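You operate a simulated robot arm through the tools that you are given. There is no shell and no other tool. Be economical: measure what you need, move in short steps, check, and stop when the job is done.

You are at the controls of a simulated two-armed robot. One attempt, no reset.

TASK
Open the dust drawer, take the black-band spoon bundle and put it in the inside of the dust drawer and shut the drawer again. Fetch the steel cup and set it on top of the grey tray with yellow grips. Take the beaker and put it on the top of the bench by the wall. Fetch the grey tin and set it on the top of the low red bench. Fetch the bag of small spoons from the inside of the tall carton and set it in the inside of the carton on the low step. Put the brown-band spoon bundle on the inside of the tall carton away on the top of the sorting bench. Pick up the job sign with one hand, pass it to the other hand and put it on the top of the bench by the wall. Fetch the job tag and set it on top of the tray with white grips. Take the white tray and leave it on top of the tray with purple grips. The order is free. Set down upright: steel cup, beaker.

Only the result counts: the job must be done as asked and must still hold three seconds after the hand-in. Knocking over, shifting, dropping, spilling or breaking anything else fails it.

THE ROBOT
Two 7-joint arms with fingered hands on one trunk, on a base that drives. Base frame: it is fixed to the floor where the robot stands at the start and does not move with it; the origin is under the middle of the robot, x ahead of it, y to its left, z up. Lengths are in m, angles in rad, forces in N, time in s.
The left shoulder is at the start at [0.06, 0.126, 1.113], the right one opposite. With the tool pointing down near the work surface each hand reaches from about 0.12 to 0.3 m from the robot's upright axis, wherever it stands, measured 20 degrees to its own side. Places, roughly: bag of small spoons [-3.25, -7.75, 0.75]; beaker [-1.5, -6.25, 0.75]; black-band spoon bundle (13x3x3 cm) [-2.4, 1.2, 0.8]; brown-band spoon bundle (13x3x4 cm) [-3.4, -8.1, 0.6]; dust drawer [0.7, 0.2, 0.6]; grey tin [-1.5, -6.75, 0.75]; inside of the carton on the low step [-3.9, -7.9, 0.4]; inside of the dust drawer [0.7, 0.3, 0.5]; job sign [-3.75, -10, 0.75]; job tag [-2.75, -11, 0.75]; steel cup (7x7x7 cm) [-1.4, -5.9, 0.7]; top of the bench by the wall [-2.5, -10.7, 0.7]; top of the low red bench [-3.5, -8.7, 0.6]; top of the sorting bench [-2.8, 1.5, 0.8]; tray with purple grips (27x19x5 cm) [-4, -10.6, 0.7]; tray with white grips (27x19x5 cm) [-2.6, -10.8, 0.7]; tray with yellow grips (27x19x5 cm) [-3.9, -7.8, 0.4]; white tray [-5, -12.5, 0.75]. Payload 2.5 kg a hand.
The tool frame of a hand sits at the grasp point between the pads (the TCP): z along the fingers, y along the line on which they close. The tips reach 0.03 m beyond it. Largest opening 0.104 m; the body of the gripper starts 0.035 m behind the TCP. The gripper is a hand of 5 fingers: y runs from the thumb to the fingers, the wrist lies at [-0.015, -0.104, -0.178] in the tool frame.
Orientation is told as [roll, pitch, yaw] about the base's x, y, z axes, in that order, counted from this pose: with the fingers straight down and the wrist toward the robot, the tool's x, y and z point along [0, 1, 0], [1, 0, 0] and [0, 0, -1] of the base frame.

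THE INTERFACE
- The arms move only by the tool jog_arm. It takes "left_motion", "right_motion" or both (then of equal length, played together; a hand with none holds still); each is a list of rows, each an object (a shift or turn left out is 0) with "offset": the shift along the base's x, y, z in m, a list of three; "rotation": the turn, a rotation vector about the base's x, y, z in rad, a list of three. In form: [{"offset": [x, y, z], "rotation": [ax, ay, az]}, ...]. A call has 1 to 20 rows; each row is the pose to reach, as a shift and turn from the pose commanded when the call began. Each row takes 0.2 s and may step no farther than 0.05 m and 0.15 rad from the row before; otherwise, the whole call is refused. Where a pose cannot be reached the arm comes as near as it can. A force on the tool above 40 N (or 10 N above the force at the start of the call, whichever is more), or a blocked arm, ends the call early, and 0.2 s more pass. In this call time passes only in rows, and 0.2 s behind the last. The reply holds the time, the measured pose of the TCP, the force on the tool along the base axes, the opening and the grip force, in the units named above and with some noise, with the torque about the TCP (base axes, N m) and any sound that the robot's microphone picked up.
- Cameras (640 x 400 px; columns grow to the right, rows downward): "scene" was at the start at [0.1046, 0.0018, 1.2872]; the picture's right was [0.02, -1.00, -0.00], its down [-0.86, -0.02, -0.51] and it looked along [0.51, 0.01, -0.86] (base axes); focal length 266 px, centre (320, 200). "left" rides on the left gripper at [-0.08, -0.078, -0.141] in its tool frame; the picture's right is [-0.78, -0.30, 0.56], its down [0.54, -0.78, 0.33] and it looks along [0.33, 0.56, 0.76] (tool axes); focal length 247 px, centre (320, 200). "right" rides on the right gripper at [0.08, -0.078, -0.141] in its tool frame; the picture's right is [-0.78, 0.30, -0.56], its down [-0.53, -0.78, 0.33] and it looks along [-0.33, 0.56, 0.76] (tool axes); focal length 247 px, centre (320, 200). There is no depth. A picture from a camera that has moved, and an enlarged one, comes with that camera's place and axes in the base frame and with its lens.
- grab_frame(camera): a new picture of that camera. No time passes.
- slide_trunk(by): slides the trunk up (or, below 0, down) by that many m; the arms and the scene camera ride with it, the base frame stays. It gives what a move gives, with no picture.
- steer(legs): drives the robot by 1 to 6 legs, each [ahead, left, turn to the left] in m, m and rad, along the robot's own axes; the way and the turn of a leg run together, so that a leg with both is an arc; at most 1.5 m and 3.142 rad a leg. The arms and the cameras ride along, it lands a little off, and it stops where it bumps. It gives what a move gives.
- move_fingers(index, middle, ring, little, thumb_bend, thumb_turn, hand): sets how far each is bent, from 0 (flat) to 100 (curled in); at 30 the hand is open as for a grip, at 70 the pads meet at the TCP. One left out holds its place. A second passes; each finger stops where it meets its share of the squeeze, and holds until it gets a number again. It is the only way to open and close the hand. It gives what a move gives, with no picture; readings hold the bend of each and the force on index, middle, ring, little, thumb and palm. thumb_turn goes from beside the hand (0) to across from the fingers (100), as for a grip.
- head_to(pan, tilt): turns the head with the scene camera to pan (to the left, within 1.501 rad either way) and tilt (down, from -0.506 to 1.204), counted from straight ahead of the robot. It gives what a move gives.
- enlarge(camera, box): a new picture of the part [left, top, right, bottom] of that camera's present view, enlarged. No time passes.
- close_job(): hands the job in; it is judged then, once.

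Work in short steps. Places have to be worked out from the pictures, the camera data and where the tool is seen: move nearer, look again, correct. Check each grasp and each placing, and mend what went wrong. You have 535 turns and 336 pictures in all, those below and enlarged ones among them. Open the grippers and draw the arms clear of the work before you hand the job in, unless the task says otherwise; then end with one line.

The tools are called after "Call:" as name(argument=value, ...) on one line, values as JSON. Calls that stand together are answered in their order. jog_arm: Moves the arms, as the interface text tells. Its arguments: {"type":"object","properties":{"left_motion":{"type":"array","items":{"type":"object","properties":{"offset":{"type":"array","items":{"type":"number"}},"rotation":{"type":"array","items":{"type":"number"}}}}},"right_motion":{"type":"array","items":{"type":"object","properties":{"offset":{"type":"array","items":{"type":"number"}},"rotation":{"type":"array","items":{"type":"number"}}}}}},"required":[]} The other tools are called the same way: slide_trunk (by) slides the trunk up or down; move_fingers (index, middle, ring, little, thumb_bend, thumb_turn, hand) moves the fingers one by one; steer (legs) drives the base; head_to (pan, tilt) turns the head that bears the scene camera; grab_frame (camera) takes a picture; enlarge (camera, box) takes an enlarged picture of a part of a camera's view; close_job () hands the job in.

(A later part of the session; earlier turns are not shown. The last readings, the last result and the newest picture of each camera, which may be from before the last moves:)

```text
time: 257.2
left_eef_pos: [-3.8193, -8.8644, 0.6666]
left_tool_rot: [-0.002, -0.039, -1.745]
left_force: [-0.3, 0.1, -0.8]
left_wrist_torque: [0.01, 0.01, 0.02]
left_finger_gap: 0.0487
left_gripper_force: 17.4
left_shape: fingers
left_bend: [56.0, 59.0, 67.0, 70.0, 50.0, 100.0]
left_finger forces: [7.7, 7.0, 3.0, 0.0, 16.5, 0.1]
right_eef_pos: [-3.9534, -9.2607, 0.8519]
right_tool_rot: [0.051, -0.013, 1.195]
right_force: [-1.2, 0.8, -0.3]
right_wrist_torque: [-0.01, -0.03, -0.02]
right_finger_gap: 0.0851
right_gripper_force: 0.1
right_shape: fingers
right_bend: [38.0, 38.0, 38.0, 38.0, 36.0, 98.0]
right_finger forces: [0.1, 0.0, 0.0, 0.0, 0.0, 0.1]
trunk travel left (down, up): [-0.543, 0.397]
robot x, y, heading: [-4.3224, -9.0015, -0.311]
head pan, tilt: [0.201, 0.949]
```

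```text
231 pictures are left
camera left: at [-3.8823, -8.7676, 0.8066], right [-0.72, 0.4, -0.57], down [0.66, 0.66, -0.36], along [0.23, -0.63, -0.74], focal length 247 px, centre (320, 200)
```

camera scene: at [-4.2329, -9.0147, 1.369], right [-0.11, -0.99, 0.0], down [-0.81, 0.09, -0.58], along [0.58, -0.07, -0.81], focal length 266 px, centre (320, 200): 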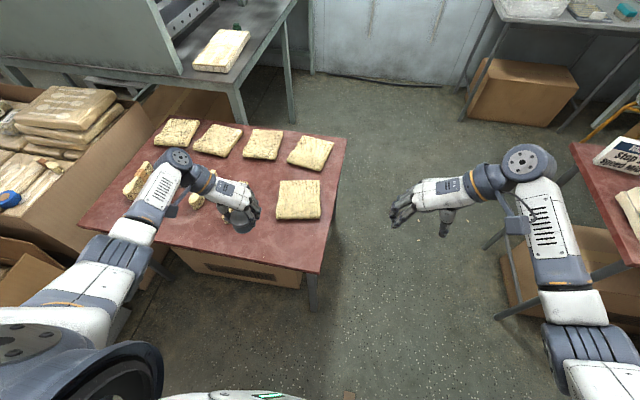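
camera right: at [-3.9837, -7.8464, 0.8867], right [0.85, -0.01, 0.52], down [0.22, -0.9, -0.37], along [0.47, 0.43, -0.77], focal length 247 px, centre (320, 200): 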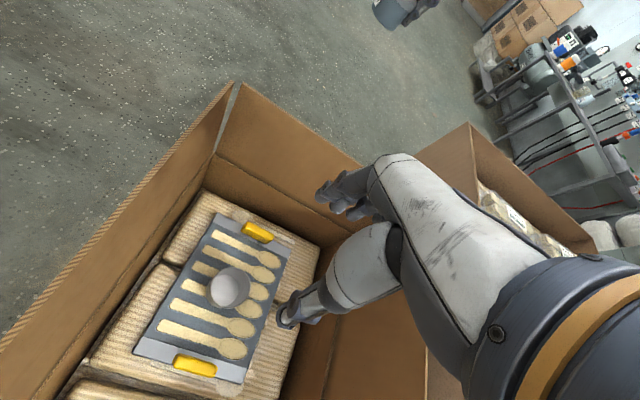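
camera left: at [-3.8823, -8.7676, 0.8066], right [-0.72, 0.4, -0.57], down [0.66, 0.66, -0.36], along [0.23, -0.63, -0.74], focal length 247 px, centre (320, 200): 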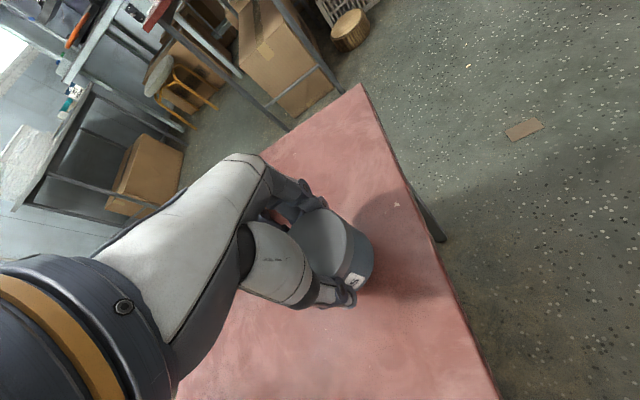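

Shadow shows it is close. Small steps until contact.

Call:
slide_trunk(by=-0.015)

Call:
slide_trunk(by=-0.01)

Call:
grab_frame(camera="left")

```text
time: 257.8
left_eef_pos: [-3.8184, -8.8657, 0.6527]
left_tool_rot: [-0.002, -0.04, -1.745]
left_force: [0.8, -0.5, -1.8]
left_wrist_torque: [0.01, 0.03, -0.04]
left_finger_gap: 0.0485
left_gripper_force: 17.1
left_shape: fingers
left_bend: [56.0, 59.0, 67.0, 70.0, 50.0, 100.0]
left_finger forces: [7.7, 7.1, 3.0, 0.0, 16.4, 0.0]
right_eef_pos: [-3.9532, -9.2623, 0.8373]
right_tool_rot: [0.052, -0.013, 1.196]
right_force: [0.6, -1.0, 0.7]
right_wrist_torque: [-0.03, 0.0, -0.02]
right_finger_gap: 0.0852
right_gripper_force: 0.0
right_shape: fingers
right_bend: [38.0, 38.0, 38.0, 38.0, 36.0, 98.0]
right_finger forces: [0.1, 0.0, 0.0, 0.1, 0.1, 0.1]
trunk travel left (down, up): [-0.528, 0.412]
robot x, y, heading: [-4.3209, -8.998, -0.318]
head pan, tilt: [0.201, 0.949]
```

```text
time: 258.4
left_eef_pos: [-3.8175, -8.8638, 0.6448]
left_tool_rot: [0.001, -0.043, -1.743]
left_force: [-3.5, 3.8, 19.0]
left_wrist_torque: [-0.29, 0.05, -0.01]
left_finger_gap: 0.0491
left_gripper_force: 19.9
left_shape: fingers
left_bend: [56.0, 59.0, 68.0, 70.0, 50.0, 100.0]
left_finger forces: [8.4, 7.1, 2.6, 0.1, 20.8, 0.1]
right_eef_pos: [-3.9539, -9.2616, 0.8283]
right_tool_rot: [0.051, -0.013, 1.195]
right_force: [-0.6, 0.0, -0.1]
right_wrist_torque: [-0.03, 0.0, -0.01]
right_finger_gap: 0.0853
right_gripper_force: 0.1
right_shape: fingers
right_bend: [38.0, 38.0, 38.0, 38.0, 36.0, 98.0]
right_finger forces: [0.0, 0.0, 0.0, 0.0, 0.1, 0.0]
trunk travel left (down, up): [-0.518, 0.422]
robot x, y, heading: [-4.3253, -8.998, -0.314]
head pan, tilt: [0.201, 0.949]
```

```text
230 pictures are left
camera left: at [-3.8822, -8.7674, 0.7839], right [-0.72, 0.4, -0.57], down [0.66, 0.66, -0.36], along [0.23, -0.64, -0.74], focal length 247 px, centre (320, 200)
```

left: 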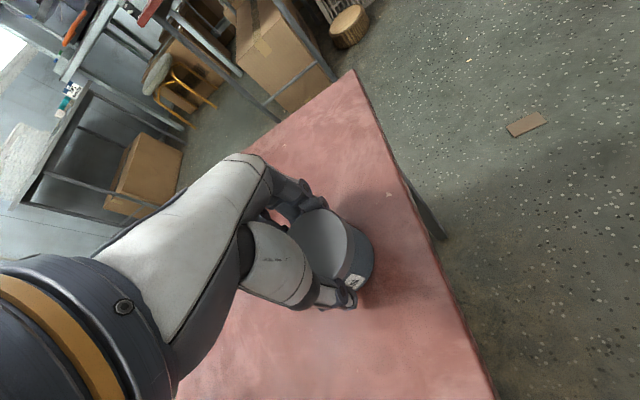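

Contact (19 N). Ease, release, and lift.

Call:
slide_trunk(by=0.003)

Call:
move_fingers(hand="left", index=45, middle=46, ring=48, little=48, thumb_bend=40)

Call:
move_fingers(hand="left", index=35, middle=35, ring=35, little=35, thumb_bend=33)

Call:
slide_trunk(by=0.15)

Call:
grab_frame(camera="left")

Call:
grab_frame(camera="scene")

```text
time: 258.9
left_eef_pos: [-3.818, -8.864, 0.6459]
left_tool_rot: [0.0, -0.039, -1.746]
left_force: [1.0, 1.2, 10.9]
left_wrist_torque: [-0.23, -0.02, 0.03]
left_finger_gap: 0.0492
left_gripper_force: 18.7
left_shape: fingers
left_bend: [56.0, 59.0, 67.0, 70.0, 50.0, 100.0]
left_finger forces: [8.0, 7.5, 3.2, 0.1, 18.9, 0.0]
right_eef_pos: [-3.9542, -9.2621, 0.8324]
right_tool_rot: [0.051, -0.014, 1.196]
right_force: [-0.5, -0.4, -0.1]
right_wrist_torque: [0.01, 0.0, -0.01]
right_finger_gap: 0.0852
right_gripper_force: 0.1
right_shape: fingers
right_bend: [38.0, 38.0, 38.0, 38.0, 36.0, 98.0]
right_finger forces: [0.0, 0.1, 0.0, 0.1, 0.0, 0.0]
trunk travel left (down, up): [-0.521, 0.419]
robot x, y, heading: [-4.3194, -8.9998, -0.316]
head pan, tilt: [0.201, 0.949]
```

```text
time: 259.9
left_eef_pos: [-3.8179, -8.8642, 0.646]
left_tool_rot: [-0.002, -0.04, -1.744]
left_force: [-0.7, -0.1, 0.5]
left_wrist_torque: [-0.02, 0.0, 0.04]
left_finger_gap: 0.0707
left_gripper_force: 0.0
left_shape: fingers
left_bend: [45.0, 46.0, 48.0, 48.0, 40.0, 99.0]
left_finger forces: [0.0, 0.0, 0.0, 0.0, 0.0, 0.1]
right_eef_pos: [-3.9527, -9.2622, 0.8307]
right_tool_rot: [0.05, -0.014, 1.195]
right_force: [-0.2, 0.0, 0.3]
right_wrist_torque: [-0.01, 0.0, 0.02]
right_finger_gap: 0.0852
right_gripper_force: 0.1
right_shape: fingers
right_bend: [38.0, 38.0, 38.0, 38.0, 36.0, 98.0]
right_finger forces: [0.0, 0.0, 0.0, 0.0, 0.0, 0.0]
trunk travel left (down, up): [-0.521, 0.419]
robot x, y, heading: [-4.3205, -9.0015, -0.315]
head pan, tilt: [0.201, 0.949]
```

```text
time: 260.9
left_eef_pos: [-3.8166, -8.8648, 0.6451]
left_tool_rot: [-0.001, -0.041, -1.745]
left_force: [0.0, -0.5, -0.4]
left_wrist_torque: [0.02, 0.03, -0.01]
left_finger_gap: 0.0926
left_gripper_force: 0.0
left_shape: fingers
left_bend: [35.0, 35.0, 35.0, 35.0, 33.0, 98.0]
left_finger forces: [0.0, 0.1, 0.0, 0.0, 0.1, 0.0]
right_eef_pos: [-3.9531, -9.2629, 0.8315]
right_tool_rot: [0.051, -0.014, 1.197]
right_force: [0.5, 0.5, -0.1]
right_wrist_torque: [0.01, -0.01, 0.01]
right_finger_gap: 0.085
right_gripper_force: 0.0
right_shape: fingers
right_bend: [38.0, 38.0, 38.0, 38.0, 36.0, 98.0]
right_finger forces: [0.0, 0.0, 0.1, 0.0, 0.1, 0.0]
trunk travel left (down, up): [-0.521, 0.419]
robot x, y, heading: [-4.3227, -8.998, -0.318]
head pan, tilt: [0.201, 0.949]
```

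```text
time: 262.7
left_eef_pos: [-3.8188, -8.8654, 0.7952]
left_tool_rot: [-0.002, -0.039, -1.746]
left_force: [1.1, 0.4, -0.5]
left_wrist_torque: [0.05, -0.04, 0.0]
left_finger_gap: 0.0929
left_gripper_force: 0.1
left_shape: fingers
left_bend: [35.0, 35.0, 35.0, 35.0, 33.0, 98.0]
left_finger forces: [0.0, 0.0, 0.0, 0.0, 0.0, 0.0]
right_eef_pos: [-3.953, -9.2617, 0.9817]
right_tool_rot: [0.051, -0.013, 1.196]
right_force: [1.2, -0.5, -0.8]
right_wrist_torque: [0.0, 0.0, 0.01]
right_finger_gap: 0.0853
right_gripper_force: 0.0
right_shape: fingers
right_bend: [38.0, 38.0, 38.0, 38.0, 36.0, 98.0]
right_finger forces: [0.0, 0.0, 0.0, 0.1, 0.0, 0.0]
trunk travel left (down, up): [-0.671, 0.269]
robot x, y, heading: [-4.3173, -9.0039, -0.319]
head pan, tilt: [0.201, 0.949]
```

```text
229 pictures are left
camera left: at [-3.8822, -8.7677, 0.9345], right [-0.72, 0.4, -0.57], down [0.66, 0.66, -0.36], along [0.23, -0.63, -0.74], focal length 247 px, centre (320, 200)
```

left: 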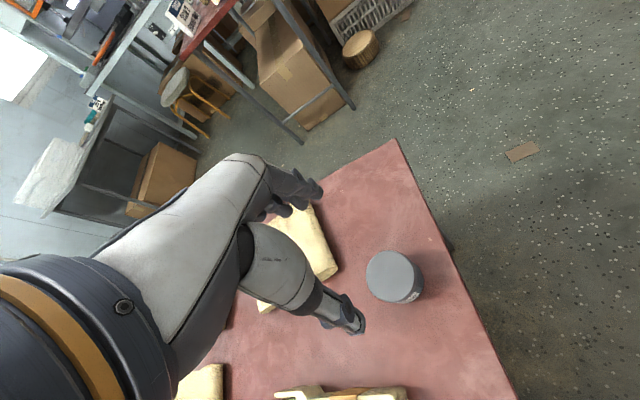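

```text
228 pictures are left
camera scene: at [-4.2144, -9.0207, 1.457], right [-0.11, -0.99, 0.0], down [-0.81, 0.09, -0.58], along [0.58, -0.07, -0.81], focal length 266 px, centre (320, 200)
```

scene: 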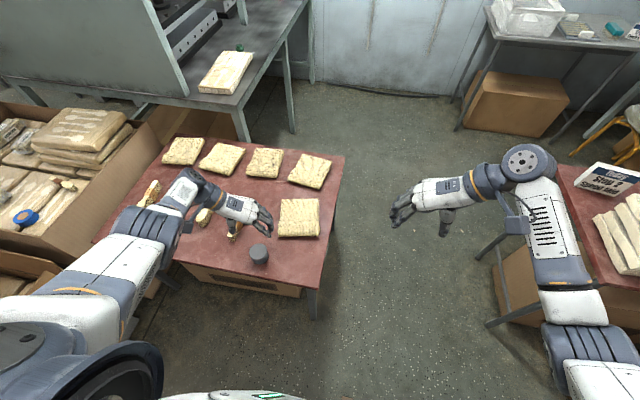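

Tin is on the red bench. Next the small-spoons bag: I back out, strafe north past the cartons and turn to face the tall carton from its north side.

Call:
steer(legs=[[-0.5, 0, 0], [0, 1.5, 0], [0, 0.45, 0], [0, 0, -1.55]])

Call:
jog_arm(left_motion=[{"rotation": [0, 0, 0.14]}, {"rotation": [0, 0, 0.28]}, {"rotation": [0, 0, 0.42]}, {"rotation": [0, 0, 0.56]}, {"rotation": [0, 0, 0.7]}, {"rotation": [0, 0, 0.84]}, {"rotation": [0, 0, 0.98]}, {"rotation": [0, 0, 1.12]}, {"rotation": [0, 0, 1.26]}, {"rotation": [0, 0, 1.4]}, {"rotation": [0, 0, 1.45]}])

Call:
head_to(pan=0.5, tilt=0.6)

Call:
grab_frame(camera="scene")

```text
time: 278.7
left_eef_pos: [-4.0503, -7.483, 0.7961]
left_tool_rot: [-0.001, -0.041, 3.036]
left_force: [-0.3, 0.1, 0.6]
left_wrist_torque: [-0.03, 0.0, -0.01]
left_finger_gap: 0.0927
left_gripper_force: 0.0
left_shape: fingers
left_bend: [35.0, 35.0, 35.0, 35.0, 33.0, 98.0]
left_finger forces: [0.0, 0.0, 0.0, 0.0, 0.1, 0.0]
right_eef_pos: [-4.4541, -7.3749, 0.9805]
right_tool_rot: [0.05, -0.015, -0.306]
right_force: [-0.5, -0.3, 0.4]
right_wrist_torque: [0.0, 0.02, -0.02]
right_finger_gap: 0.0851
right_gripper_force: 0.0
right_shape: fingers
right_bend: [38.0, 38.0, 38.0, 38.0, 36.0, 98.0]
right_finger forces: [0.0, 0.0, 0.0, 0.1, 0.0, 0.1]
trunk travel left (down, up): [-0.671, 0.269]
robot x, y, heading: [-4.224, -6.9914, -1.816]
head pan, tilt: [0.201, 0.949]
```

```text
time: 281.1
left_eef_pos: [-4.0495, -7.4826, 0.7953]
left_tool_rot: [-0.001, -0.04, -1.796]
left_force: [-0.3, 0.0, -0.2]
left_wrist_torque: [0.0, 0.0, 0.0]
left_finger_gap: 0.0925
left_gripper_force: 0.0
left_shape: fingers
left_bend: [35.0, 35.0, 35.0, 35.0, 33.0, 98.0]
left_finger forces: [0.1, 0.0, 0.0, 0.0, 0.0, 0.0]
right_eef_pos: [-4.4559, -7.3739, 0.98]
right_tool_rot: [0.052, -0.013, -0.308]
right_force: [0.7, -0.1, 0.6]
right_wrist_torque: [-0.01, -0.01, -0.01]
right_finger_gap: 0.0851
right_gripper_force: 0.2
right_shape: fingers
right_bend: [38.0, 38.0, 38.0, 38.0, 36.0, 98.0]
right_finger forces: [0.0, 0.0, 0.1, 0.0, 0.1, 0.0]
trunk travel left (down, up): [-0.671, 0.269]
robot x, y, heading: [-4.2171, -6.9895, -1.817]
head pan, tilt: [0.201, 0.949]
```

```text
time: 281.9
left_eef_pos: [-4.0505, -7.4832, 0.7955]
left_tool_rot: [-0.002, -0.04, -1.797]
left_force: [0.1, 0.4, 0.6]
left_wrist_torque: [-0.01, 0.0, -0.02]
left_finger_gap: 0.0927
left_gripper_force: 0.1
left_shape: fingers
left_bend: [35.0, 35.0, 35.0, 35.0, 33.0, 98.0]
left_finger forces: [0.0, 0.0, 0.0, 0.1, 0.0, 0.0]
right_eef_pos: [-4.4562, -7.3741, 0.981]
right_tool_rot: [0.052, -0.014, -0.308]
right_force: [-0.2, 0.4, 0.6]
right_wrist_torque: [-0.02, 0.0, -0.01]
right_finger_gap: 0.0853
right_gripper_force: 0.1
right_shape: fingers
right_bend: [38.0, 38.0, 38.0, 38.0, 36.0, 98.0]
right_finger forces: [0.0, 0.0, 0.1, 0.0, 0.0, 0.0]
trunk travel left (down, up): [-0.671, 0.269]
robot x, y, heading: [-4.221, -6.9872, -1.818]
head pan, tilt: [0.499, 0.6]
```

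```text
227 pictures are left
camera scene: at [-4.2099, -7.113, 1.4854], right [-0.97, -0.25, 0.0], down [-0.14, 0.55, -0.82], along [0.21, -0.8, -0.57], focal length 266 px, centre (320, 200)
```

scene: 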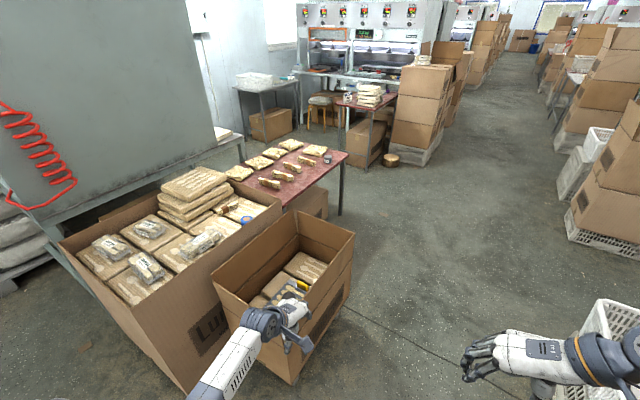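

Triangulated: small-spoons bag at ≈(-3.17,-7.856), top ≈0.65. I raise the trunk and strafe east to the carton's north side for the left hand.

Call:
slide_trunk(by=0.12)

Call:
steer(legs=[[0.0, 1.03, -0.03]])

Call:
head_to(pan=0.1, tilt=0.9)

Call:
grab_frame(camera="scene")

Call:
grab_frame(camera="left")

```text
time: 283.4
left_eef_pos: [-4.0504, -7.4827, 0.915]
left_tool_rot: [-0.001, -0.039, -1.799]
left_force: [0.1, 0.4, -0.3]
left_wrist_torque: [0.0, 0.01, 0.04]
left_finger_gap: 0.0928
left_gripper_force: 0.0
left_shape: fingers
left_bend: [35.0, 35.0, 35.0, 35.0, 33.0, 98.0]
left_finger forces: [0.0, 0.1, 0.0, 0.1, 0.1, 0.1]
right_eef_pos: [-4.4552, -7.3748, 1.1006]
right_tool_rot: [0.051, -0.013, -0.308]
right_force: [-0.1, -0.1, -0.6]
right_wrist_torque: [0.01, 0.0, -0.01]
right_finger_gap: 0.0854
right_gripper_force: 0.0
right_shape: fingers
right_bend: [38.0, 38.0, 38.0, 38.0, 36.0, 98.0]
right_finger forces: [0.0, 0.1, 0.0, 0.1, 0.0, 0.1]
trunk travel left (down, up): [-0.791, 0.149]
robot x, y, heading: [-4.2195, -6.9915, -1.818]
head pan, tilt: [0.499, 0.6]
```

```text
time: 288.8
left_eef_pos: [-3.0741, -7.7697, 0.9149]
left_tool_rot: [-0.001, -0.039, -1.848]
left_force: [0.1, 0.0, -1.1]
left_wrist_torque: [0.0, 0.0, 0.0]
left_finger_gap: 0.0928
left_gripper_force: 0.1
left_shape: fingers
left_bend: [35.0, 35.0, 35.0, 35.0, 33.0, 98.0]
left_finger forces: [0.0, 0.1, 0.0, 0.0, 0.0, 0.1]
right_eef_pos: [-3.4733, -7.6414, 1.1012]
right_tool_rot: [0.052, -0.015, -0.359]
right_force: [-0.1, -0.3, 0.4]
right_wrist_torque: [-0.04, 0.0, 0.02]
right_finger_gap: 0.0851
right_gripper_force: 0.1
right_shape: fingers
right_bend: [38.0, 38.0, 38.0, 38.0, 36.0, 98.0]
right_finger forces: [0.1, 0.1, 0.1, 0.0, 0.0, 0.0]
trunk travel left (down, up): [-0.791, 0.149]
robot x, y, heading: [-3.2176, -7.2685, -1.864]
head pan, tilt: [0.499, 0.6]
```

```text
time: 289.6
left_eef_pos: [-3.0751, -7.7699, 0.9158]
left_tool_rot: [-0.002, -0.041, -1.849]
left_force: [0.4, -0.3, 0.8]
left_wrist_torque: [-0.05, 0.0, -0.01]
left_finger_gap: 0.0925
left_gripper_force: 0.1
left_shape: fingers
left_bend: [35.0, 35.0, 35.0, 35.0, 33.0, 98.0]
left_finger forces: [0.1, 0.0, 0.0, 0.0, 0.0, 0.0]
right_eef_pos: [-3.4724, -7.6421, 1.0998]
right_tool_rot: [0.051, -0.012, -0.357]
right_force: [0.7, 0.2, 0.0]
right_wrist_torque: [-0.01, -0.04, 0.01]
right_finger_gap: 0.085
right_gripper_force: 0.1
right_shape: fingers
right_bend: [38.0, 38.0, 38.0, 38.0, 36.0, 98.0]
right_finger forces: [0.0, 0.0, 0.0, 0.0, 0.0, 0.0]
trunk travel left (down, up): [-0.791, 0.149]
robot x, y, heading: [-3.2163, -7.2681, -1.871]
head pan, tilt: [0.099, 0.901]
```

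```text
226 pictures are left
camera scene: at [-3.2473, -7.3802, 1.5807], right [-0.98, 0.2, 0.0], down [0.15, 0.77, -0.62], along [-0.12, -0.61, -0.78], focal length 266 px, centre (320, 200)
```

scene: 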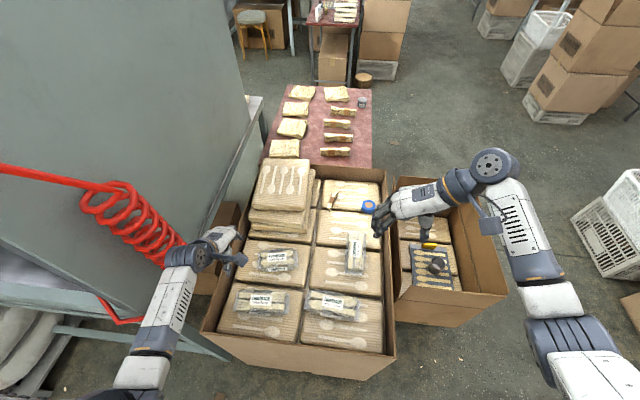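

```text
225 pictures are left
camera left: at [-3.1279, -7.6673, 1.0541], right [-0.67, 0.48, -0.57], down [0.72, 0.59, -0.36], along [0.16, -0.65, -0.74], focal length 247 px, centre (320, 200)
```

left: 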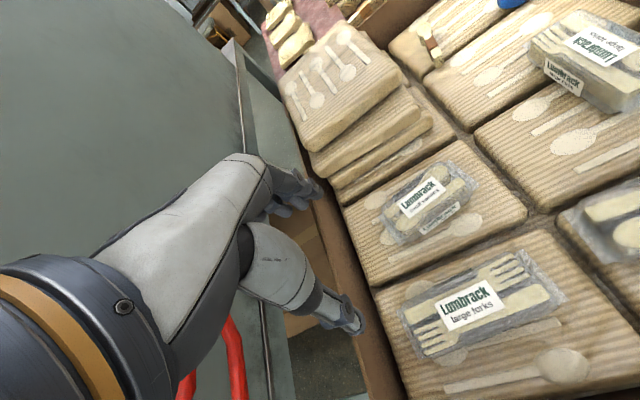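

The small-spoons bag is at ≈(-3.168,-7.825). I bring the left hand over it and re-look.

Call:
jog_arm(left_motion=[{"offset": [-0.035, -0.02, 0]}, {"offset": [-0.07, -0.04, 0]}, {"offset": [-0.093, -0.055, -0.02]}, {"offset": [-0.093, -0.055, -0.06]}])

Call:
grab_frame(camera="left")

Call:
enlarge(camera="scene", box=[180, 170, 400, 350])

```text
time: 290.6
left_eef_pos: [-3.1707, -7.8296, 0.8571]
left_tool_rot: [-0.001, -0.043, -1.85]
left_force: [0.5, 1.5, 0.1]
left_wrist_torque: [0.02, -0.01, -0.02]
left_finger_gap: 0.093
left_gripper_force: 0.1
left_shape: fingers
left_bend: [35.0, 35.0, 35.0, 35.0, 33.0, 98.0]
left_finger forces: [0.0, 0.0, 0.0, 0.0, 0.0, 0.0]
right_eef_pos: [-3.4742, -7.6428, 1.1002]
right_tool_rot: [0.053, -0.013, -0.358]
right_force: [-0.3, 0.2, 0.5]
right_wrist_torque: [-0.02, 0.04, 0.02]
right_finger_gap: 0.0852
right_gripper_force: 0.0
right_shape: fingers
right_bend: [38.0, 38.0, 38.0, 38.0, 36.0, 98.0]
right_finger forces: [0.0, 0.1, 0.0, 0.0, 0.0, 0.0]
trunk travel left (down, up): [-0.791, 0.149]
robot x, y, heading: [-3.219, -7.2679, -1.871]
head pan, tilt: [0.099, 0.901]
```

```text
224 pictures are left
camera left: at [-3.2231, -7.7252, 0.9949], right [-0.67, 0.48, -0.57], down [0.72, 0.59, -0.37], along [0.16, -0.66, -0.74], focal length 247 px, centre (320, 200)
```

left: 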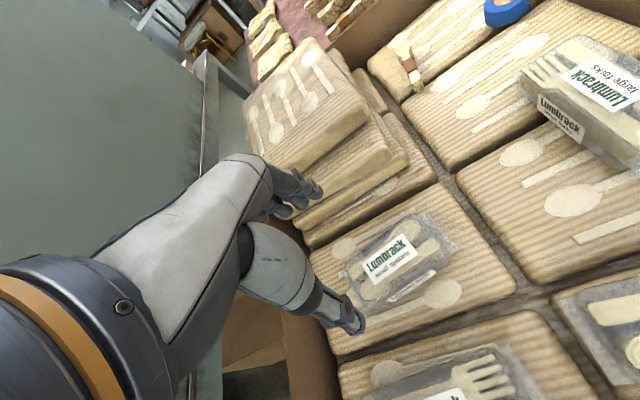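

```text
2.22 times, centred on (290, 260) of scene
camera zoom: at [-3.2473, -7.3804, 1.5807], right [-0.98, 0.2, 0.0], down [0.15, 0.77, -0.62], along [-0.12, -0.61, -0.78], focal length 592 px, centre (387, 67)
```

zoom: 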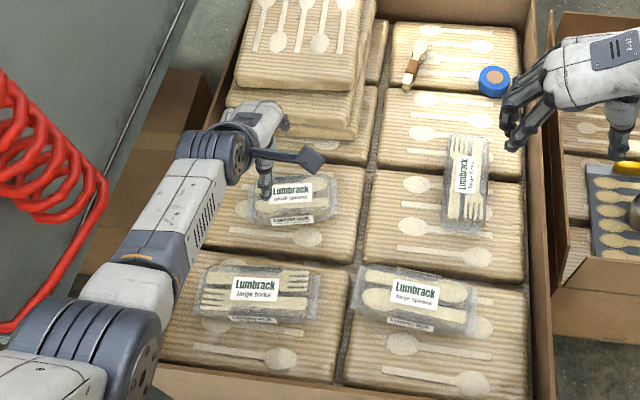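

Bag centre ≈(-3.178,-7.85), top ≈0.645. I open fully, align the yaw a bit, and descend partway.

Call:
move_fingers(hand="left", index=30, middle=30, ring=30, little=30, thumb_bend=30)

Call:
jog_arm(left_motion=[{"offset": [-0.007, -0.018, -0.03], "rotation": [0, 0, 0.06]}, {"offset": [-0.007, -0.018, -0.07], "rotation": [0, 0, 0.12]}, {"offset": [-0.007, -0.018, -0.11], "rotation": [0, 0, 0.12]}, {"offset": [-0.007, -0.018, -0.14], "rotation": [0, 0, 0.12]}])

Call:
grab_frame(camera="left")

Call:
enlarge(camera="scene", box=[180, 170, 400, 350])

```text
time: 291.6
left_eef_pos: [-3.1692, -7.8276, 0.855]
left_tool_rot: [-0.001, -0.041, -1.849]
left_force: [-0.4, -0.2, 0.2]
left_wrist_torque: [0.0, 0.01, -0.01]
left_finger_gap: 0.1026
left_gripper_force: 0.1
left_shape: fingers
left_bend: [30.0, 30.0, 30.0, 30.0, 30.0, 98.0]
left_finger forces: [0.1, 0.1, 0.0, 0.0, 0.0, 0.1]
right_eef_pos: [-3.4743, -7.6424, 1.1002]
right_tool_rot: [0.052, -0.015, -0.359]
right_force: [0.3, 0.1, 0.1]
right_wrist_torque: [0.01, 0.01, 0.01]
right_finger_gap: 0.0852
right_gripper_force: 0.1
right_shape: fingers
right_bend: [38.0, 38.0, 38.0, 38.0, 36.0, 98.0]
right_finger forces: [0.0, 0.0, 0.0, 0.0, 0.1, 0.0]
trunk travel left (down, up): [-0.791, 0.149]
robot x, y, heading: [-3.2181, -7.2683, -1.869]
head pan, tilt: [0.099, 0.901]
```

```text
time: 292.6
left_eef_pos: [-3.171, -7.7998, 0.799]
left_tool_rot: [-0.004, -0.042, -1.729]
left_force: [-0.1, 0.2, -0.2]
left_wrist_torque: [-0.03, 0.03, 0.02]
left_finger_gap: 0.1032
left_gripper_force: 0.1
left_shape: fingers
left_bend: [30.0, 30.0, 30.0, 30.0, 30.0, 98.0]
left_finger forces: [0.0, 0.0, 0.0, 0.0, 0.0, 0.0]
left hand out of reach, approached as far as the arm can: row 1, 2, 3, 4
right_eef_pos: [-3.4734, -7.6418, 1.1003]
right_tool_rot: [0.05, -0.013, -0.359]
right_force: [-0.8, 0.4, 0.8]
right_wrist_torque: [0.0, 0.01, -0.03]
right_finger_gap: 0.0851
right_gripper_force: 0.0
right_shape: fingers
right_bend: [38.0, 38.0, 38.0, 38.0, 36.0, 98.0]
right_finger forces: [0.1, 0.0, 0.0, 0.0, 0.0, 0.0]
trunk travel left (down, up): [-0.791, 0.149]
robot x, y, heading: [-3.2188, -7.27, -1.868]
head pan, tilt: [0.099, 0.901]
```

```text
222 pictures are left
camera left: at [-3.2368, -7.7034, 0.9386], right [-0.73, 0.39, -0.57], down [0.65, 0.67, -0.37], along [0.23, -0.63, -0.74], focal length 247 px, centre (320, 200)
```

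left: 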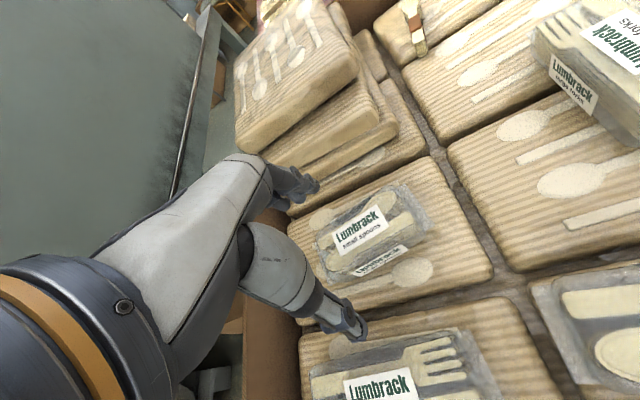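

```text
2.22 times, centred on (290, 260) of scene
camera zoom: at [-3.2476, -7.3798, 1.5807], right [-0.98, 0.2, 0.0], down [0.15, 0.77, -0.62], along [-0.12, -0.61, -0.78], focal length 592 px, centre (387, 67)
```

zoom: 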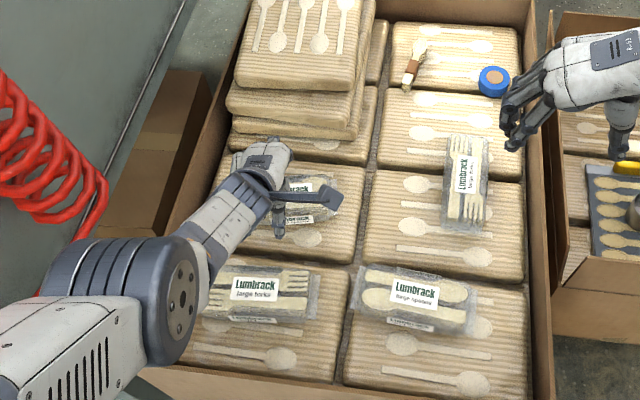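

The shoulder is too high. I lift the arm and lower the trunk instead, then centre again.

Call:
jog_arm(left_motion=[{"offset": [0, 0.0, 0.04]}, {"offset": [0, 0.0, 0.08]}, {"offset": [0, 0.0, 0.12]}, {"offset": [0, 0.0, 0.16]}])

Call:
slide_trunk(by=-0.24)

Call:
grab_frame(camera="left")

Call:
grab_frame(camera="scene")

```text
time: 293.6
left_eef_pos: [-3.1649, -7.7988, 0.9572]
left_tool_rot: [-0.005, -0.039, -1.73]
left_force: [-0.5, 0.0, 1.1]
left_wrist_torque: [0.02, 0.0, 0.0]
left_finger_gap: 0.1033
left_gripper_force: 0.0
left_shape: fingers
left_bend: [30.0, 30.0, 30.0, 30.0, 30.0, 98.0]
left_finger forces: [0.1, 0.1, 0.1, 0.1, 0.0, 0.0]
left hand out of reach, approached as far as the arm can: row 1
right_eef_pos: [-3.4736, -7.6397, 1.1009]
right_tool_rot: [0.051, -0.014, -0.359]
right_force: [0.3, 0.7, -0.3]
right_wrist_torque: [-0.02, 0.05, -0.02]
right_finger_gap: 0.0852
right_gripper_force: 0.1
right_shape: fingers
right_bend: [38.0, 38.0, 38.0, 38.0, 36.0, 98.0]
right_finger forces: [0.0, 0.1, 0.0, 0.0, 0.0, 0.1]
trunk travel left (down, up): [-0.791, 0.149]
robot x, y, heading: [-3.219, -7.2658, -1.868]
head pan, tilt: [0.099, 0.901]
```

```text
time: 296.1
left_eef_pos: [-3.165, -7.7997, 0.7187]
left_tool_rot: [-0.002, -0.04, -1.73]
left_force: [-0.2, -0.6, 1.1]
left_wrist_torque: [0.0, 0.02, -0.02]
left_finger_gap: 0.1034
left_gripper_force: 0.1
left_shape: fingers
left_bend: [30.0, 30.0, 30.0, 30.0, 30.0, 98.0]
left_finger forces: [0.1, 0.0, 0.0, 0.0, 0.0, 0.0]
right_eef_pos: [-3.4729, -7.6408, 0.8615]
right_tool_rot: [0.051, -0.015, -0.357]
right_force: [0.7, -0.2, 0.6]
right_wrist_torque: [-0.02, -0.01, -0.01]
right_finger_gap: 0.0851
right_gripper_force: 0.0
right_shape: fingers
right_bend: [38.0, 38.0, 38.0, 38.0, 36.0, 98.0]
right_finger forces: [0.0, 0.0, 0.1, 0.1, 0.0, 0.0]
trunk travel left (down, up): [-0.551, 0.389]
robot x, y, heading: [-3.2191, -7.2726, -1.869]
head pan, tilt: [0.099, 0.901]
```

```text
220 pictures are left
camera left: at [-3.2302, -7.7037, 0.8571], right [-0.72, 0.39, -0.57], down [0.65, 0.67, -0.36], along [0.24, -0.63, -0.74], focal length 247 px, centre (320, 200)
```

left: 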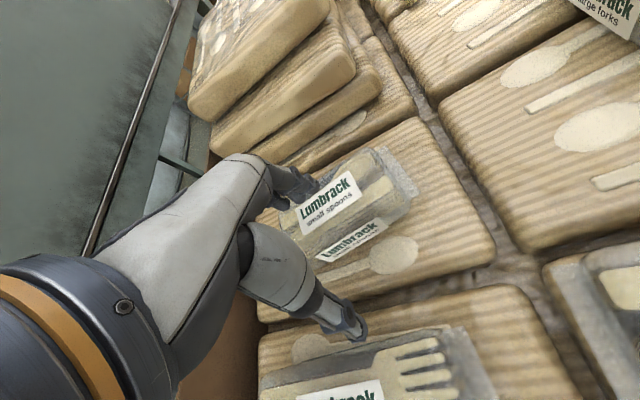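

```text
219 pictures are left
camera scene: at [-3.2474, -7.3801, 1.3407], right [-0.98, 0.2, 0.0], down [0.15, 0.77, -0.62], along [-0.12, -0.61, -0.78], focal length 266 px, centre (320, 200)
```

scene: 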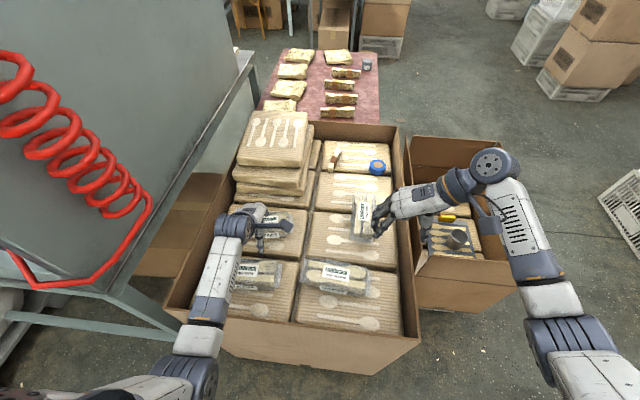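

I centre at (-3.183,-7.858) and descend onto the bag.

Call:
jog_arm(left_motion=[{"offset": [-0.009, -0.03, 0]}, {"offset": [-0.018, -0.058, 0]}, {"offset": [-0.018, -0.058, -0.03]}, {"offset": [-0.018, -0.058, -0.055]}])

Call:
grab_frame(camera="left")

Call:
enlarge(camera="scene", box=[180, 150, 360, 310])

```text
time: 297.1
left_eef_pos: [-3.182, -7.8597, 0.6612]
left_tool_rot: [-0.001, -0.042, -1.731]
left_force: [-0.2, 0.5, 1.2]
left_wrist_torque: [0.0, 0.0, -0.01]
left_finger_gap: 0.104
left_gripper_force: 0.9
left_shape: fingers
left_bend: [30.0, 30.0, 30.0, 30.0, 29.0, 98.0]
left_finger forces: [0.2, 0.0, 0.1, 0.0, 0.6, 0.0]
right_eef_pos: [-3.4738, -7.6414, 0.8608]
right_tool_rot: [0.053, -0.015, -0.359]
right_force: [0.2, 0.3, 0.2]
right_wrist_torque: [-0.04, 0.01, 0.0]
right_finger_gap: 0.0851
right_gripper_force: 0.1
right_shape: fingers
right_bend: [38.0, 38.0, 38.0, 38.0, 36.0, 98.0]
right_finger forces: [0.0, 0.0, 0.0, 0.0, 0.0, 0.1]
trunk travel left (down, up): [-0.551, 0.389]
robot x, y, heading: [-3.2161, -7.2698, -1.87]
head pan, tilt: [0.099, 0.901]
```

```text
218 pictures are left
camera left: at [-3.2467, -7.7636, 0.7996], right [-0.72, 0.39, -0.57], down [0.65, 0.67, -0.37], along [0.24, -0.63, -0.74], focal length 247 px, centre (320, 200)
```

left: 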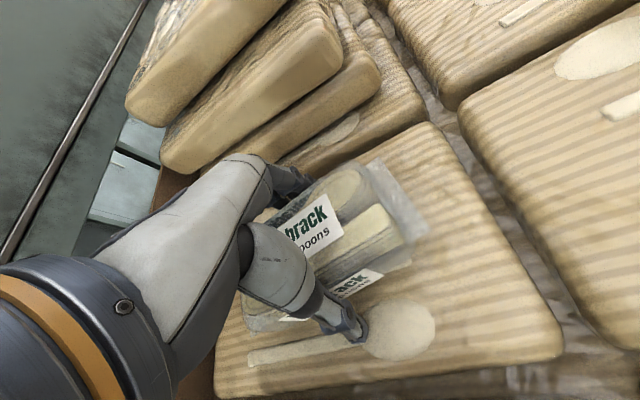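

```text
2.50 times, centred on (270, 230) of scene
camera zoom: at [-3.2474, -7.3801, 1.3407], right [-0.98, 0.2, 0.0], down [0.15, 0.77, -0.62], along [-0.12, -0.61, -0.78], focal length 666 px, centre (445, 125)
```

zoom: 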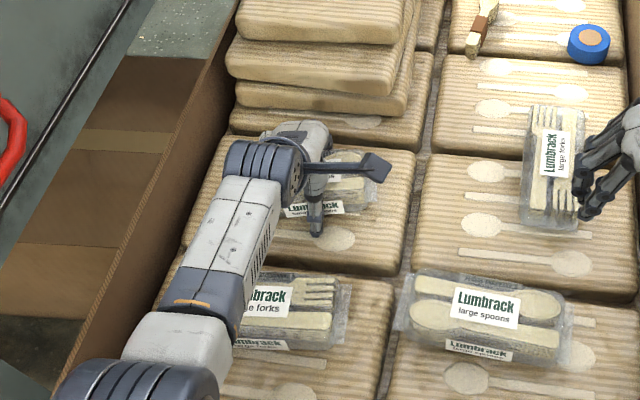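

The hand straddles the bag. I lower 1 cm more, shifting slightly west to its middle, and close.

Call:
jog_arm(left_motion=[{"offset": [-0.012, 0.003, -0.006]}, {"offset": [-0.012, 0.003, -0.014]}])

Call:
move_fingers(hand="left", index=75, middle=75, ring=75, little=75, thumb_bend=75)

Call:
grab_frame(camera="left")

```text
time: 297.7
left_eef_pos: [-3.1958, -7.8589, 0.6569]
left_tool_rot: [-0.005, -0.059, -1.729]
left_force: [4.4, -6.5, 29.9]
left_wrist_torque: [1.39, -0.56, -0.2]
left_finger_gap: 0.1088
left_gripper_force: 15.2
left_shape: fingers
left_bend: [30.0, 30.0, 30.0, 30.0, 25.0, 100.0]
left_finger forces: [0.6, 1.7, 0.0, 0.1, 27.9, 0.0]
right_eef_pos: [-3.4733, -7.641, 0.8614]
right_tool_rot: [0.049, -0.014, -0.358]
right_force: [-0.1, 0.7, 1.0]
right_wrist_torque: [-0.01, 0.01, -0.02]
right_finger_gap: 0.0853
right_gripper_force: 0.1
right_shape: fingers
right_bend: [38.0, 38.0, 38.0, 38.0, 36.0, 98.0]
right_finger forces: [0.0, 0.0, 0.0, 0.0, 0.0, 0.0]
trunk travel left (down, up): [-0.551, 0.389]
robot x, y, heading: [-3.2194, -7.2638, -1.868]
head pan, tilt: [0.099, 0.901]
```

```text
time: 298.4
left_eef_pos: [-3.1959, -7.8627, 0.6614]
left_tool_rot: [-0.007, -0.071, -1.729]
left_force: [3.3, 7.1, 23.9]
left_wrist_torque: [1.71, -0.38, -0.14]
left_finger_gap: 0.0762
left_gripper_force: 46.7
left_shape: fingers
left_bend: [72.0, 40.0, 53.0, 64.0, 54.0, 100.0]
left_finger forces: [13.5, 0.0, 8.1, 12.7, 58.9, 0.1]
right_eef_pos: [-3.4732, -7.6406, 0.8615]
right_tool_rot: [0.05, -0.014, -0.358]
right_force: [-0.3, 0.8, 0.4]
right_wrist_torque: [-0.01, -0.02, 0.02]
right_finger_gap: 0.0851
right_gripper_force: 0.1
right_shape: fingers
right_bend: [38.0, 38.0, 38.0, 38.0, 36.0, 98.0]
right_finger forces: [0.1, 0.0, 0.0, 0.0, 0.0, 0.0]
trunk travel left (down, up): [-0.551, 0.389]
robot x, y, heading: [-3.2171, -7.2709, -1.868]
head pan, tilt: [0.099, 0.901]
stopped (left hand): the force on the tool passed its limit at 42 N (the readings are from after the stop); the commanded pose is now the measured one
```

```text
216 pictures are left
camera left: at [-3.2603, -7.7638, 0.7975], right [-0.73, 0.37, -0.57], down [0.64, 0.66, -0.39], along [0.23, -0.65, -0.72], focal length 247 px, centre (320, 200)
```

left: 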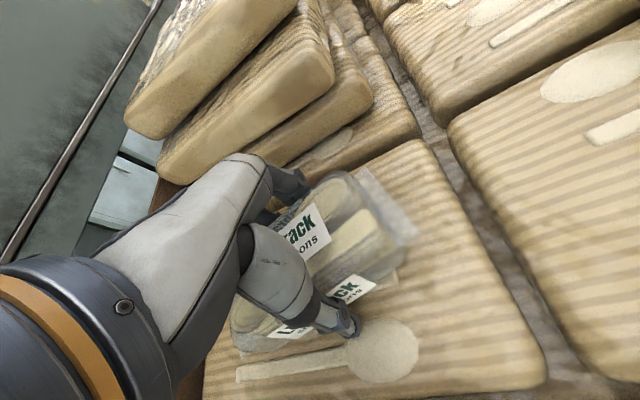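

The tips are pressing on the pack. I reopen, raise 8 mm and close again.

Call:
move_fingers(hand="left", index=30, middle=30, ring=30, little=30, thumb_bend=30)

Call:
jog_arm(left_motion=[{"offset": [0, 0.0, 0.008], "rotation": [-0.03, 0.0, 0]}])

Call:
grab_frame(camera="left")

```text
time: 299.4
left_eef_pos: [-3.1967, -7.8636, 0.6595]
left_tool_rot: [-0.007, -0.069, -1.726]
left_force: [-0.7, -5.6, 18.8]
left_wrist_torque: [0.88, -0.17, -0.11]
left_finger_gap: 0.104
left_gripper_force: 9.7
left_shape: fingers
left_bend: [30.0, 30.0, 30.0, 30.0, 29.0, 99.0]
left_finger forces: [1.2, 0.0, 0.0, 0.1, 18.8, 0.0]
right_eef_pos: [-3.4729, -7.6397, 0.8609]
right_tool_rot: [0.051, -0.014, -0.358]
right_force: [-0.1, -0.4, -0.5]
right_wrist_torque: [-0.02, -0.04, 0.0]
right_finger_gap: 0.0851
right_gripper_force: 0.1
right_shape: fingers
right_bend: [38.0, 38.0, 38.0, 38.0, 36.0, 98.0]
right_finger forces: [0.0, 0.0, 0.0, 0.0, 0.0, 0.1]
trunk travel left (down, up): [-0.551, 0.389]
robot x, y, heading: [-3.2172, -7.2675, -1.868]
head pan, tilt: [0.099, 0.901]
```

```text
time: 299.8
left_eef_pos: [-3.1941, -7.8592, 0.662]
left_tool_rot: [0.001, -0.087, -1.726]
left_force: [0.1, -2.7, 4.9]
left_wrist_torque: [0.14, -0.05, -0.08]
left_finger_gap: 0.1009
left_gripper_force: 2.4
left_shape: fingers
left_bend: [30.0, 30.0, 30.0, 30.0, 32.0, 99.0]
left_finger forces: [0.3, 0.0, 0.0, 0.1, 4.6, 0.0]
right_eef_pos: [-3.4737, -7.643, 0.86]
right_tool_rot: [0.051, -0.014, -0.358]
right_force: [-0.3, -0.2, -0.7]
right_wrist_torque: [0.02, 0.03, 0.02]
right_finger_gap: 0.0849
right_gripper_force: 0.1
right_shape: fingers
right_bend: [38.0, 38.0, 38.0, 38.0, 36.0, 98.0]
right_finger forces: [0.0, 0.0, 0.0, 0.0, 0.0, 0.0]
trunk travel left (down, up): [-0.551, 0.389]
robot x, y, heading: [-3.2136, -7.2699, -1.864]
head pan, tilt: [0.099, 0.901]
```

```text
215 pictures are left
camera left: at [-3.2596, -7.7577, 0.7971], right [-0.73, 0.37, -0.58], down [0.64, 0.65, -0.4], along [0.23, -0.66, -0.71], focal length 247 px, centre (320, 200)
```

left: 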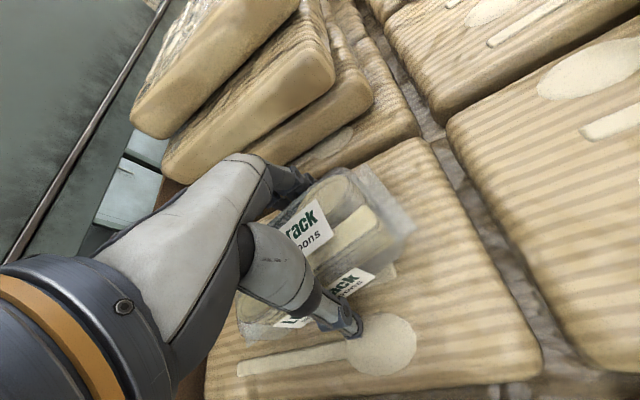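

Raise 5 mm more and close.

Call:
jog_arm(left_motion=[{"offset": [0, 0.0, 0.006]}])

Call:
move_fingers(hand="left", index=65, middle=65, ring=65, little=65, thumb_bend=60)

Call:
grab_frame(camera="left")

```text
time: 300.2
left_eef_pos: [-3.1964, -7.8596, 0.6684]
left_tool_rot: [-0.004, -0.089, -1.728]
left_force: [-0.1, 1.1, 0.3]
left_wrist_torque: [0.01, 0.01, 0.02]
left_finger_gap: 0.1029
left_gripper_force: 0.1
left_shape: fingers
left_bend: [30.0, 30.0, 30.0, 30.0, 30.0, 98.0]
left_finger forces: [0.1, 0.0, 0.0, 0.1, 0.0, 0.0]
right_eef_pos: [-3.4729, -7.6413, 0.8593]
right_tool_rot: [0.051, -0.013, -0.36]
right_force: [-0.4, 0.0, 0.9]
right_wrist_torque: [-0.02, 0.0, -0.01]
right_finger_gap: 0.085
right_gripper_force: 0.0
right_shape: fingers
right_bend: [38.0, 38.0, 38.0, 38.0, 36.0, 98.0]
right_finger forces: [0.0, 0.1, 0.0, 0.0, 0.0, 0.1]
trunk travel left (down, up): [-0.551, 0.389]
robot x, y, heading: [-3.2183, -7.2704, -1.866]
head pan, tilt: [0.099, 0.901]
```

```text
time: 301.2
left_eef_pos: [-3.197, -7.8638, 0.6711]
left_tool_rot: [-0.002, -0.096, -1.728]
left_force: [-0.3, 0.2, 2.1]
left_wrist_torque: [-0.11, -0.04, -0.03]
left_finger_gap: 0.0776
left_gripper_force: 39.0
left_shape: fingers
left_bend: [43.0, 54.0, 55.0, 58.0, 44.0, 96.0]
left_finger forces: [12.9, 7.8, 8.1, 9.4, 39.3, 0.0]
right_eef_pos: [-3.4737, -7.6422, 0.8614]
right_tool_rot: [0.052, -0.015, -0.357]
right_force: [-0.1, -0.1, 0.4]
right_wrist_torque: [-0.03, 0.0, -0.01]
right_finger_gap: 0.0853
right_gripper_force: 0.1
right_shape: fingers
right_bend: [38.0, 38.0, 38.0, 38.0, 36.0, 98.0]
right_finger forces: [0.0, 0.1, 0.0, 0.0, 0.0, 0.0]
trunk travel left (down, up): [-0.551, 0.389]
robot x, y, heading: [-3.22, -7.2689, -1.866]
head pan, tilt: [0.099, 0.901]
```

```text
214 pictures are left
camera left: at [-3.2611, -7.759, 0.8052], right [-0.73, 0.36, -0.58], down [0.64, 0.65, -0.4], along [0.23, -0.67, -0.71], focal length 247 px, centre (320, 200)
```

left: 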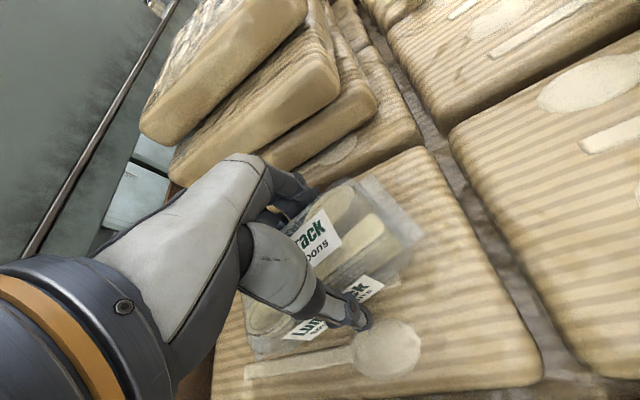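

All four fingers and thumb grip the bag (39 N). Lift and check.

Call:
jog_arm(left_motion=[{"offset": [0, 0.0, 0.03]}, {"offset": [0, 0.0, 0.07]}, {"offset": [0, 0.01, 0.11]}, {"offset": [0, 0.02, 0.15]}])

Call:
grab_frame(camera="left")

Call:
grab_frame(camera="scene")

```text
time: 302.2
left_eef_pos: [-3.1927, -7.8379, 0.8219]
left_tool_rot: [-0.002, -0.092, -1.728]
left_force: [0.9, 0.3, -1.6]
left_wrist_torque: [-0.01, -0.01, 0.04]
left_finger_gap: 0.0772
left_gripper_force: 38.4
left_shape: fingers
left_bend: [43.0, 54.0, 55.0, 58.0, 44.0, 96.0]
left_finger forces: [12.9, 7.7, 8.0, 9.1, 38.7, 0.1]
right_eef_pos: [-3.4724, -7.6413, 0.8592]
right_tool_rot: [0.05, -0.012, -0.358]
right_force: [-0.2, 0.5, -0.1]
right_wrist_torque: [-0.02, 0.01, -0.01]
right_finger_gap: 0.0852
right_gripper_force: 0.0
right_shape: fingers
right_bend: [38.0, 38.0, 38.0, 38.0, 36.0, 98.0]
right_finger forces: [0.0, 0.0, 0.1, 0.0, 0.1, 0.0]
trunk travel left (down, up): [-0.551, 0.389]
robot x, y, heading: [-3.2169, -7.2693, -1.866]
head pan, tilt: [0.099, 0.901]
```

```text
213 pictures are left
camera left: at [-3.2568, -7.7357, 0.9564], right [-0.73, 0.36, -0.58], down [0.64, 0.65, -0.4], along [0.23, -0.67, -0.71], focal length 247 px, centre (320, 200)
```

left: 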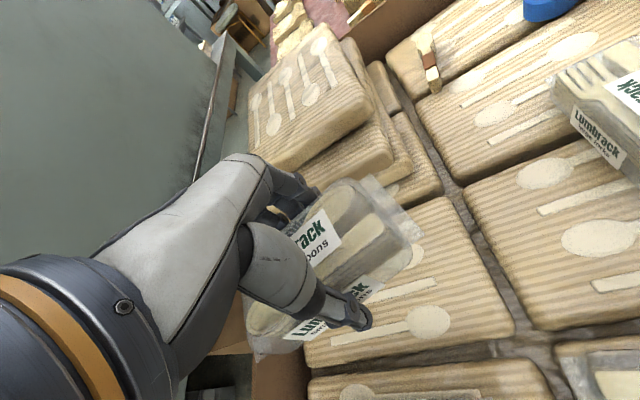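

```text
212 pictures are left
camera scene: at [-3.2473, -7.38, 1.3406], right [-0.98, 0.2, 0.0], down [0.15, 0.77, -0.62], along [-0.12, -0.61, -0.78], focal length 266 px, centre (320, 200)
```

scene: 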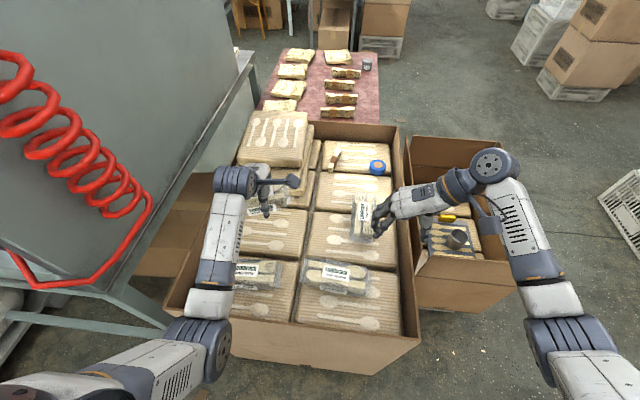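

Bag lifted. I drive round to the west side of the low carton again.

Call:
steer(legs=[[-0.05, 0, 0], [0, -1.03, 0], [0, 0, 1.57], [-0.05, -1.05, 0]])

Call:
head_to(pan=0.1, tilt=1.0)

Call:
grab_frame(camera="scene")

```text
time: 316.4
left_eef_pos: [-3.9364, -7.8603, 0.8216]
left_tool_rot: [0.0, -0.091, -0.173]
left_force: [0.8, 0.3, -1.2]
left_wrist_torque: [-0.02, -0.01, 0.0]
left_finger_gap: 0.0767
left_gripper_force: 36.3
left_shape: fingers
left_bend: [43.0, 54.0, 56.0, 58.0, 44.0, 96.0]
left_finger forces: [12.3, 7.5, 7.7, 8.4, 36.6, 0.1]
right_eef_pos: [-4.1377, -8.1395, 0.8606]
right_tool_rot: [0.051, -0.013, 1.2]
right_force: [0.6, -0.1, 0.1]
right_wrist_torque: [-0.03, 0.02, 0.01]
right_finger_gap: 0.0851
right_gripper_force: 0.1
right_shape: fingers
right_bend: [38.0, 38.0, 38.0, 38.0, 36.0, 98.0]
right_finger forces: [0.0, 0.1, 0.0, 0.0, 0.0, 0.0]
trunk travel left (down, up): [-0.551, 0.389]
robot x, y, heading: [-4.5077, -7.8768, -0.313]
head pan, tilt: [0.099, 0.901]
```

```text
time: 317.1
left_eef_pos: [-3.9356, -7.86, 0.8211]
left_tool_rot: [-0.003, -0.093, -0.172]
left_force: [-0.1, -0.4, -1.3]
left_wrist_torque: [-0.04, 0.0, 0.03]
left_finger_gap: 0.0765
left_gripper_force: 36.3
left_shape: fingers
left_bend: [43.0, 54.0, 56.0, 58.0, 44.0, 96.0]
left_finger forces: [12.3, 7.3, 7.7, 8.7, 36.6, 0.0]
right_eef_pos: [-4.1387, -8.1383, 0.8614]
right_tool_rot: [0.05, -0.014, 1.197]
right_force: [-0.6, 0.1, 0.7]
right_wrist_torque: [0.01, 0.02, -0.02]
right_finger_gap: 0.0852
right_gripper_force: 0.0
right_shape: fingers
right_bend: [38.0, 38.0, 38.0, 38.0, 36.0, 98.0]
right_finger forces: [0.0, 0.0, 0.1, 0.1, 0.0, 0.0]
trunk travel left (down, up): [-0.551, 0.389]
robot x, y, heading: [-4.5064, -7.8771, -0.313]
head pan, tilt: [0.099, 1.0]
```

```text
211 pictures are left
camera scene: at [-4.4034, -7.904, 1.3334], right [-0.21, -0.98, 0.0], down [-0.82, 0.18, -0.54], along [0.53, -0.11, -0.84], focal length 266 px, centre (320, 200)
```

scene: 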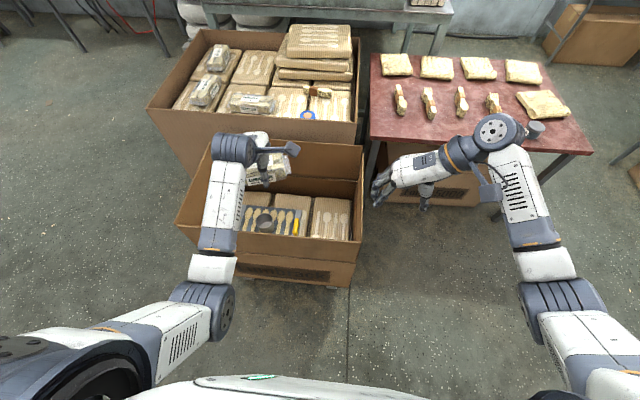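

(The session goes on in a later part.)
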